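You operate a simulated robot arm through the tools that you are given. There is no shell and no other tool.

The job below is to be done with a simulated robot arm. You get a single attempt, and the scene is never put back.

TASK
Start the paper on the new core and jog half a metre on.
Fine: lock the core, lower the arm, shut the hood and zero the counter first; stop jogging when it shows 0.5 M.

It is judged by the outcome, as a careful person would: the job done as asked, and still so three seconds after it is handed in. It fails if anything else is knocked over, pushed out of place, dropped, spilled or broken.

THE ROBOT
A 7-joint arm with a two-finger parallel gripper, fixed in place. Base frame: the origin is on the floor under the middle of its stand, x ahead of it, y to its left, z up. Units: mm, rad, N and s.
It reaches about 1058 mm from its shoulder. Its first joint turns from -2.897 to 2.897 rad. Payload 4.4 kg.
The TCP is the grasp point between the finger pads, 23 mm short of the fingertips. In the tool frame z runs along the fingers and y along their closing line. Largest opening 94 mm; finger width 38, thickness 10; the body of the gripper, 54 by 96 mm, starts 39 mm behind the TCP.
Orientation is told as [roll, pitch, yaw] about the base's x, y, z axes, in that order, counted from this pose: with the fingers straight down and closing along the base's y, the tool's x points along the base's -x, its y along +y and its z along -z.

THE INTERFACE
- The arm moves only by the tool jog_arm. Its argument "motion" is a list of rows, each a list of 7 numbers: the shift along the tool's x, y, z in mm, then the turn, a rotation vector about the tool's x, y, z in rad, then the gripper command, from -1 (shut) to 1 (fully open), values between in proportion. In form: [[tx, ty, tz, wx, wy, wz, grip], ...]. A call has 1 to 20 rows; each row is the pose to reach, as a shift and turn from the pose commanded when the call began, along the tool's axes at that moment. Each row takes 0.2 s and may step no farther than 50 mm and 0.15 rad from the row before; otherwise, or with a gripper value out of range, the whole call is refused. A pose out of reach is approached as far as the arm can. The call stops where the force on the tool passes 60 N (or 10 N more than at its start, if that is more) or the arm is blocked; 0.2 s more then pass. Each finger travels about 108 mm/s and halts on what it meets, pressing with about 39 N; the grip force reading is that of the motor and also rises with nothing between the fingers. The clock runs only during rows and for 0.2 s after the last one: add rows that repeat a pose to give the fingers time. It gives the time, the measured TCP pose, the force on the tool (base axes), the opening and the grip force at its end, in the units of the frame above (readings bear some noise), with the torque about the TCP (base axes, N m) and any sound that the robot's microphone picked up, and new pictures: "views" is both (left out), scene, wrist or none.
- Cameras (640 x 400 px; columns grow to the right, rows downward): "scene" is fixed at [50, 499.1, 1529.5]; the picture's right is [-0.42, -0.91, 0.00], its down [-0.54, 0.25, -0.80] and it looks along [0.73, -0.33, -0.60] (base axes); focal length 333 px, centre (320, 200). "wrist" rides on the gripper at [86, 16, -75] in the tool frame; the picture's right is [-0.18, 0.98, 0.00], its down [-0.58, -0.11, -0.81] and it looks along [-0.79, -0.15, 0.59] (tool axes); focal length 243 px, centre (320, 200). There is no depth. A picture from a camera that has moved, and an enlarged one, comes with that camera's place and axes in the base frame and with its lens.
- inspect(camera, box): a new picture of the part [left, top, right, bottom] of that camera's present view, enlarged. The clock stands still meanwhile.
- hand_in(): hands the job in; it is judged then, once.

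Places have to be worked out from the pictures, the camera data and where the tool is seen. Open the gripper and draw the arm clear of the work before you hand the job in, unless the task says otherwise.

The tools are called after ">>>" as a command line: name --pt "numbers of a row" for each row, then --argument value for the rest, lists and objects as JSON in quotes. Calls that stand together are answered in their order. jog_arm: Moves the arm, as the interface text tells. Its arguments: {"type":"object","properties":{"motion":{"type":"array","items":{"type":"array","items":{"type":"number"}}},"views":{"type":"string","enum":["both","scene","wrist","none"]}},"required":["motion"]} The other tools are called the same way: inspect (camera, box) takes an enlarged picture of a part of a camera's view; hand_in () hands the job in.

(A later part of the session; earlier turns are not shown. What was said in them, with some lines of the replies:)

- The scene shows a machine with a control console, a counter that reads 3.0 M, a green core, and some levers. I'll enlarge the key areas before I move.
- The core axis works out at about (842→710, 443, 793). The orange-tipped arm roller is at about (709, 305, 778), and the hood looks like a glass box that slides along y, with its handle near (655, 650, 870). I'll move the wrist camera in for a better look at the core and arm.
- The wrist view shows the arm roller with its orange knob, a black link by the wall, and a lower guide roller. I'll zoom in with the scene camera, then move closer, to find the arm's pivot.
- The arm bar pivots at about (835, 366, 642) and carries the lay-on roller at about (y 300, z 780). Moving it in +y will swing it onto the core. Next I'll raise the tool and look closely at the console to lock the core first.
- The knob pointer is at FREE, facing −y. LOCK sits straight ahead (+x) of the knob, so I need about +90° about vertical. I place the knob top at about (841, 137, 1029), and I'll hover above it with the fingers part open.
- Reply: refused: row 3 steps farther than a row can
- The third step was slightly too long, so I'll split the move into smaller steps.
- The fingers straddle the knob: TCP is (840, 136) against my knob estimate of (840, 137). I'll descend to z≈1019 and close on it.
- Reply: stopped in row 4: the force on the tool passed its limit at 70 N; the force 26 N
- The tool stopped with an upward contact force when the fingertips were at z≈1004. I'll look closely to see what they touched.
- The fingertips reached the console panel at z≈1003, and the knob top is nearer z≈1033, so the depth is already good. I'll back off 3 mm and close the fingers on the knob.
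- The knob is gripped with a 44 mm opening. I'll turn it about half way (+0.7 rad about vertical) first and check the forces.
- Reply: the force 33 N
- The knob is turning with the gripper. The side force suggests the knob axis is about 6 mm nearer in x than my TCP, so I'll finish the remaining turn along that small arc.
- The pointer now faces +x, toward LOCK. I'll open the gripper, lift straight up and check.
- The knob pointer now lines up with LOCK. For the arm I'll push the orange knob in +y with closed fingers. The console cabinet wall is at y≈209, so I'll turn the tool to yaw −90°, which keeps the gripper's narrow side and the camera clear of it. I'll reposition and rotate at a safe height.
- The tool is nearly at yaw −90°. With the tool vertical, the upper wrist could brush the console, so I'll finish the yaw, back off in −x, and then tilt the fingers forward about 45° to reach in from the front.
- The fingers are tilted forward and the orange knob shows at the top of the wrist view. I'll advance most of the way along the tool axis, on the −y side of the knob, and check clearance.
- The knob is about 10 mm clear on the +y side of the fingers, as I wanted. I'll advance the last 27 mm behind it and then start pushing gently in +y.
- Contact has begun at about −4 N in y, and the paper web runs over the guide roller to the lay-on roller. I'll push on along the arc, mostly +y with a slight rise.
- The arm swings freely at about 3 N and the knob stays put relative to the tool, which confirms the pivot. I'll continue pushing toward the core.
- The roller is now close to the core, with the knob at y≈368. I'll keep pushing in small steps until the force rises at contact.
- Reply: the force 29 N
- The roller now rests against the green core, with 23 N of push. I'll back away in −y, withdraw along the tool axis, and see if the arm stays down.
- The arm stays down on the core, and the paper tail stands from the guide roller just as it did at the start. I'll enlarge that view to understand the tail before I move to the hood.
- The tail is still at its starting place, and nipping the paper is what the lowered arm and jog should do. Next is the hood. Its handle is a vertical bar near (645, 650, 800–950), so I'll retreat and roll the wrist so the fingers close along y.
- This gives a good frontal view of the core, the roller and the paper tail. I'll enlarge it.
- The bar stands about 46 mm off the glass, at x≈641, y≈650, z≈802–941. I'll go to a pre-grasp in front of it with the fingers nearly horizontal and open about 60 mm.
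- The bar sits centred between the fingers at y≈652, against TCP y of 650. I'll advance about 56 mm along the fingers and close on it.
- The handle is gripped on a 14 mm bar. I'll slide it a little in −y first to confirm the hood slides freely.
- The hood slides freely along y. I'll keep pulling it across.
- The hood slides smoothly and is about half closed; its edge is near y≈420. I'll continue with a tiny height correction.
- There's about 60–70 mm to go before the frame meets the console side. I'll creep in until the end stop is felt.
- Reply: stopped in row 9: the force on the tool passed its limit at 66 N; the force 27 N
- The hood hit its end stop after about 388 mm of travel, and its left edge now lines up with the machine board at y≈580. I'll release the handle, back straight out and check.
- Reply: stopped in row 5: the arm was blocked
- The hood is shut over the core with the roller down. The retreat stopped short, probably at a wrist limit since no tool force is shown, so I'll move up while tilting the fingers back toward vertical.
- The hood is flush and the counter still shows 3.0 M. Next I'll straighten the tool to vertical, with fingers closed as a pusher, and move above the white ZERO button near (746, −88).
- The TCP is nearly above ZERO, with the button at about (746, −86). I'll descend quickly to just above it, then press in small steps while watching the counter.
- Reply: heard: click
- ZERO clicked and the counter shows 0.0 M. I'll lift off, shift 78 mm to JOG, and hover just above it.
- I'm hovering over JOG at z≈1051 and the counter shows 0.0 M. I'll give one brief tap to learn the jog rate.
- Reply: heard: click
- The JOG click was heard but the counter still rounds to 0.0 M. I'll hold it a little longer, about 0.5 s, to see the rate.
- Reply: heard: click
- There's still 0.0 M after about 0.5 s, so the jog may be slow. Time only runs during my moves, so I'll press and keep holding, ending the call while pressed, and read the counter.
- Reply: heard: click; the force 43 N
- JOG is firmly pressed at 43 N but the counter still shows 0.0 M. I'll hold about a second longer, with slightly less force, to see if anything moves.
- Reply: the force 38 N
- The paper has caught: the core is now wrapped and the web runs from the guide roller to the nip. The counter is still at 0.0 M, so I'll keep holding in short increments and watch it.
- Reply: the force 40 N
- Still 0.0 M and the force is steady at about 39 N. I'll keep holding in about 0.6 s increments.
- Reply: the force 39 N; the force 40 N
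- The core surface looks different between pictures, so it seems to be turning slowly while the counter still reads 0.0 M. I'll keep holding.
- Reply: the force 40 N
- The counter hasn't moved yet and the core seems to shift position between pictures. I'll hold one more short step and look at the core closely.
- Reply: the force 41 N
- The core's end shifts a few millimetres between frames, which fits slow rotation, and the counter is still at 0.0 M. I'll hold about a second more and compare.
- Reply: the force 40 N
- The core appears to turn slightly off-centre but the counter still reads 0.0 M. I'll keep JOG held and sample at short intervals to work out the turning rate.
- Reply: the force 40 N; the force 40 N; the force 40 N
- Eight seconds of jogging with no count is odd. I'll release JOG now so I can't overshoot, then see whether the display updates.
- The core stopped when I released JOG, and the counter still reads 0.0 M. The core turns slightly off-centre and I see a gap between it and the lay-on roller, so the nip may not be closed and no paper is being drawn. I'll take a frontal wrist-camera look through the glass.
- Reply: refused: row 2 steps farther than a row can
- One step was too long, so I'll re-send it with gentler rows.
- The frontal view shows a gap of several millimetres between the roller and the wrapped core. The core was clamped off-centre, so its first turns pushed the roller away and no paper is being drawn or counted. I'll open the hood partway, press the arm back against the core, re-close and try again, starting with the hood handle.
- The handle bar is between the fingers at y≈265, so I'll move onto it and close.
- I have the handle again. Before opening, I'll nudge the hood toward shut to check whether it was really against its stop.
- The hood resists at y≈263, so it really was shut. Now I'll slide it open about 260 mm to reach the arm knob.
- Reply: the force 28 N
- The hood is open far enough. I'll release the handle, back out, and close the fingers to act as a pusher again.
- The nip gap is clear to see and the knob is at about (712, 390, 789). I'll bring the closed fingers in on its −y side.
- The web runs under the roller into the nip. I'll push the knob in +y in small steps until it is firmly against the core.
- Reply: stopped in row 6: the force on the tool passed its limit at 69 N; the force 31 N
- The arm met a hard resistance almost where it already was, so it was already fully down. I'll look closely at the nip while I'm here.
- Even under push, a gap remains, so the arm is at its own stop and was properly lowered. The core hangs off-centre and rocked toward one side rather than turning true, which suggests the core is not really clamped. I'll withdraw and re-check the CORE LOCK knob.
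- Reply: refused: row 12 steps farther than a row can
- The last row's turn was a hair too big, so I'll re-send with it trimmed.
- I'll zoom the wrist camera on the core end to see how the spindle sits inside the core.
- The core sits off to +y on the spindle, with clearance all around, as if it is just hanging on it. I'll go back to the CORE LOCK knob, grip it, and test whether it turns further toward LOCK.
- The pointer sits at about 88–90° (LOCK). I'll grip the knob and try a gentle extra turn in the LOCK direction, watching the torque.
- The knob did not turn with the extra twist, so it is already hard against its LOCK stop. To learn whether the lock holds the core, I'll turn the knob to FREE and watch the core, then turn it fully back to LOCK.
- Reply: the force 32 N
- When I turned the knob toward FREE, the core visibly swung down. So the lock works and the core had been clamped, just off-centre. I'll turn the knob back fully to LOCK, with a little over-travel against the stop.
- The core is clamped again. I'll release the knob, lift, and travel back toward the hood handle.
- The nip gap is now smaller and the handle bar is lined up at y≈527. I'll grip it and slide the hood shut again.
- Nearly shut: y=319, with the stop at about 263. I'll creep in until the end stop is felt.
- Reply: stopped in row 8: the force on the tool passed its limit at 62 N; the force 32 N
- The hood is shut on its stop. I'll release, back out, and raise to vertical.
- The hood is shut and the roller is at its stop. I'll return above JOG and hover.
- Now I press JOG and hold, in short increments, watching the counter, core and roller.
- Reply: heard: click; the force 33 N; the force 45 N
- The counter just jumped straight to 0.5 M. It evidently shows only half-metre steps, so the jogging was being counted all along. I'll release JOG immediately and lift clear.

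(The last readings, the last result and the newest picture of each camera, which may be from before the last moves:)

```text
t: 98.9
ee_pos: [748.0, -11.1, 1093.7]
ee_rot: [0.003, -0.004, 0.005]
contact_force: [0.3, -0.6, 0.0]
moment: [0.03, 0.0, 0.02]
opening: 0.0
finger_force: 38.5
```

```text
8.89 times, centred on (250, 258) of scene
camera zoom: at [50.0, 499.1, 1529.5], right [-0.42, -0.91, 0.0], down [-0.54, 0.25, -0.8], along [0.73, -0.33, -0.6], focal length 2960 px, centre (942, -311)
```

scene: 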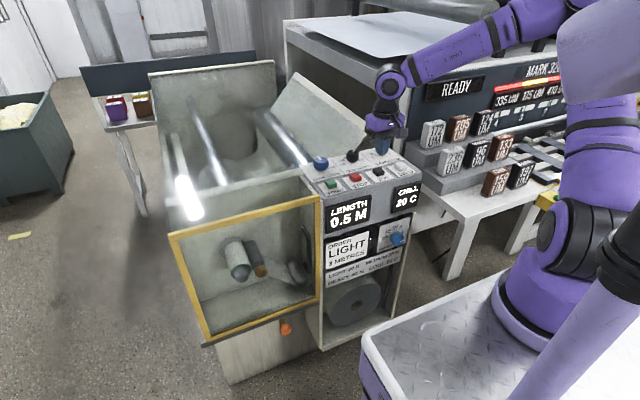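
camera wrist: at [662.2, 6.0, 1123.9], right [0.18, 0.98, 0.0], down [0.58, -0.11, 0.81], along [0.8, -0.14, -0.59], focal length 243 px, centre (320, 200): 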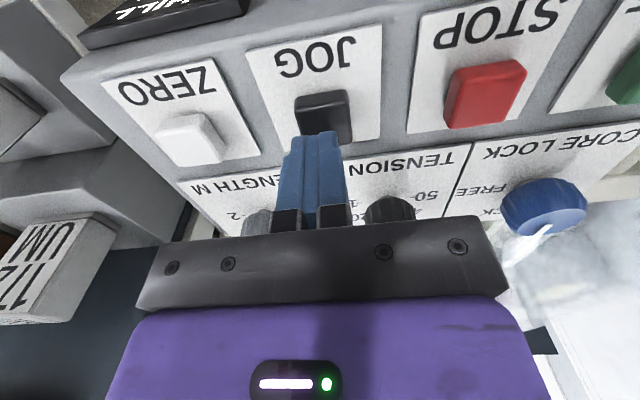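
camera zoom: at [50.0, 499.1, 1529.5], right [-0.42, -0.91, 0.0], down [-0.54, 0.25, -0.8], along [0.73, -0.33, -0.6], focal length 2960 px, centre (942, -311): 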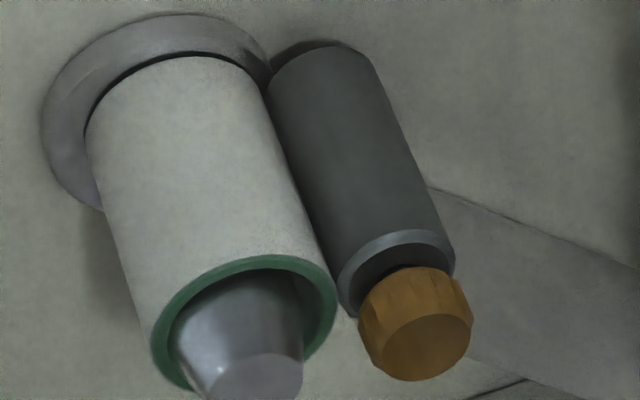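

The counter holds at 0.5 M, the core is stopped and locked, the roller is on the paper, and the hood is shut. Now I'll open the gripper and draw the arm clear toward its start pose.

>>> jog_arm --pt "0 0 -45 0 0 0 -1" --pt "0 0 -90 0 0 0 0" --pt "30 8 -120 0 0 0 1" --pt "65 18 -145 0 0 0 1" --pt "100 28 -165 0 0 0 1" --pt "140 40 -185 0 0 0 1" --pt "180 52 -200 0 0 0 1" --pt "220 64 -210 0 0 0 1" --pt "260 76 -220 0 0 0 1" --pt "300 88 -228 0 0 0 1" --pt "315 92 -228 0 0 0 1" --pt "315 92 -228 0 0 0 1"

>>> inspect --camera "scene" --box '[150, 130, 430, 360]'

>>> inspect --camera "scene" --box '[295, 135, 425, 225]'

```text
t: 101.5
ee_pos: [428.4, 76.6, 1320.8]
ee_rot: [0.004, -0.008, 0.005]
contact_force: [-0.3, 0.0, 0.2]
moment: [0.02, 0.0, -0.01]
opening: 94.1
finger_force: 0.0
camera wrist: at [342.7, 94.1, 1394.3], right [0.18, 0.98, 0.0], down [0.58, -0.11, 0.81], along [0.8, -0.14, -0.59], focal length 243 px, centre (320, 200)
```

scene: 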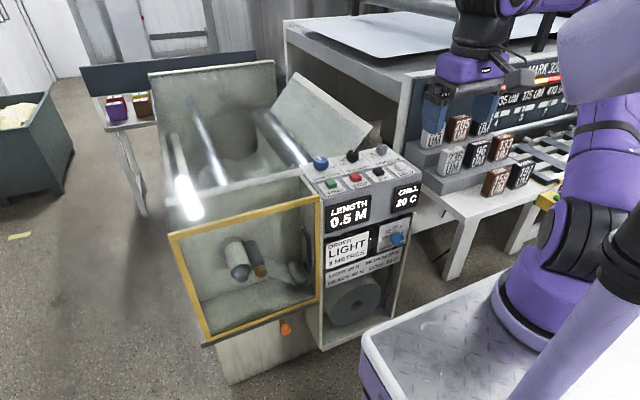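
wrist: 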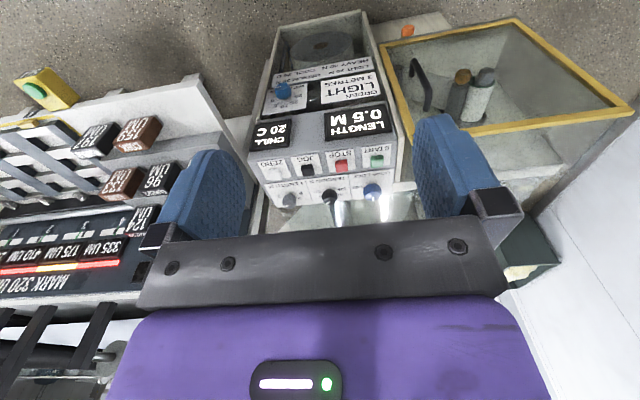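

```text
1.74 times, centred on (290, 245) of scene
camera zoom: at [50.0, 499.1, 1529.5], right [-0.42, -0.91, 0.0], down [-0.54, 0.25, -0.8], along [0.73, -0.33, -0.6], focal length 579 px, centre (372, 122)
```

zoom: 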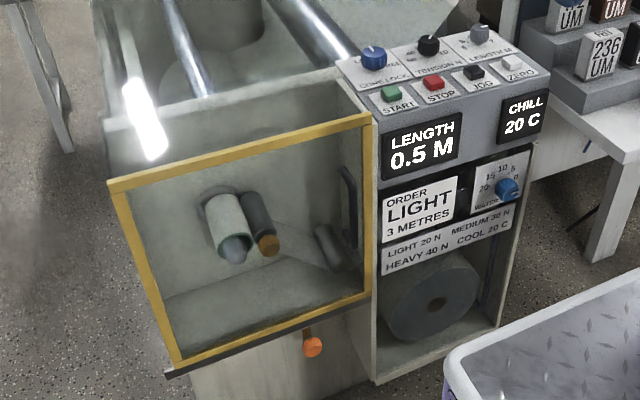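

```text
4.44 times, centred on (360, 180) of scene
camera zoom: at [50.0, 499.1, 1529.5], right [-0.42, -0.91, 0.0], down [-0.54, 0.25, -0.8], along [0.73, -0.33, -0.6], focal length 1480 px, centre (142, 289)
```

zoom: 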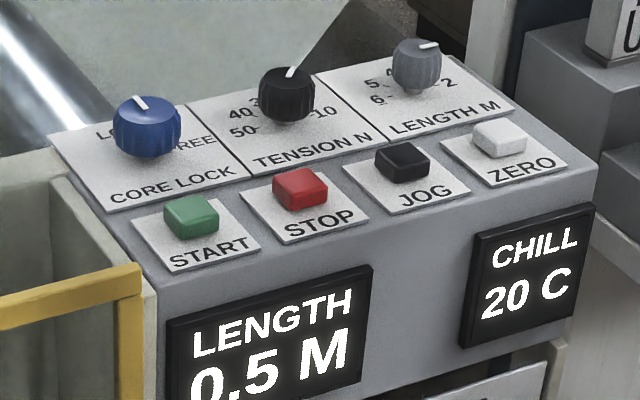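

Everything reads as asked. CORE LOCK is at LOCK, the arm is down on the paper-wrapped core, the hood is shut and the counter shows 0.5 M with JOG released. TENSION and LENGTH are untouched, and the gripper is open and clear, so I'm handing in.

>>> hand_in

```text
The job is handed in.
```

The paper is started on the new core and has been jogged on until the counter showed 0.5 M. I then released JOG, and the counter has stayed at 0.5 M. The job is handed in.

- **Core:** CORE LOCK is hard against its LOCK stop.
- **Arm:** it is down, with its roller resting on the wrapped core.
- **Hood:** it is shut against its end stop.
- **Counter:** I zeroed it before the first jog. It then read 0.0 M until it jumped straight to 0.5 M, so it seems to show only half-metre steps. The true length is probably about 0.5 m, but I couldn't read it any finer than that.

Because the counter stayed at 0.0 M, I stopped partway, thinking nothing was being wound. I opened the hood, pressed the arm down again and turned the core lock to FREE and back to LOCK. Then I shut the hood and finished the jog. I didn't zero the counter again, so the reading covers the whole run.

The core is clamped slightly off-centre on its spindle. As it turns, it pushes the roller back a few millimetres.

The tension, length and chill settings are unchanged, and nothing else looks moved or knocked over. The gripper is open and the arm is clear of the machine.
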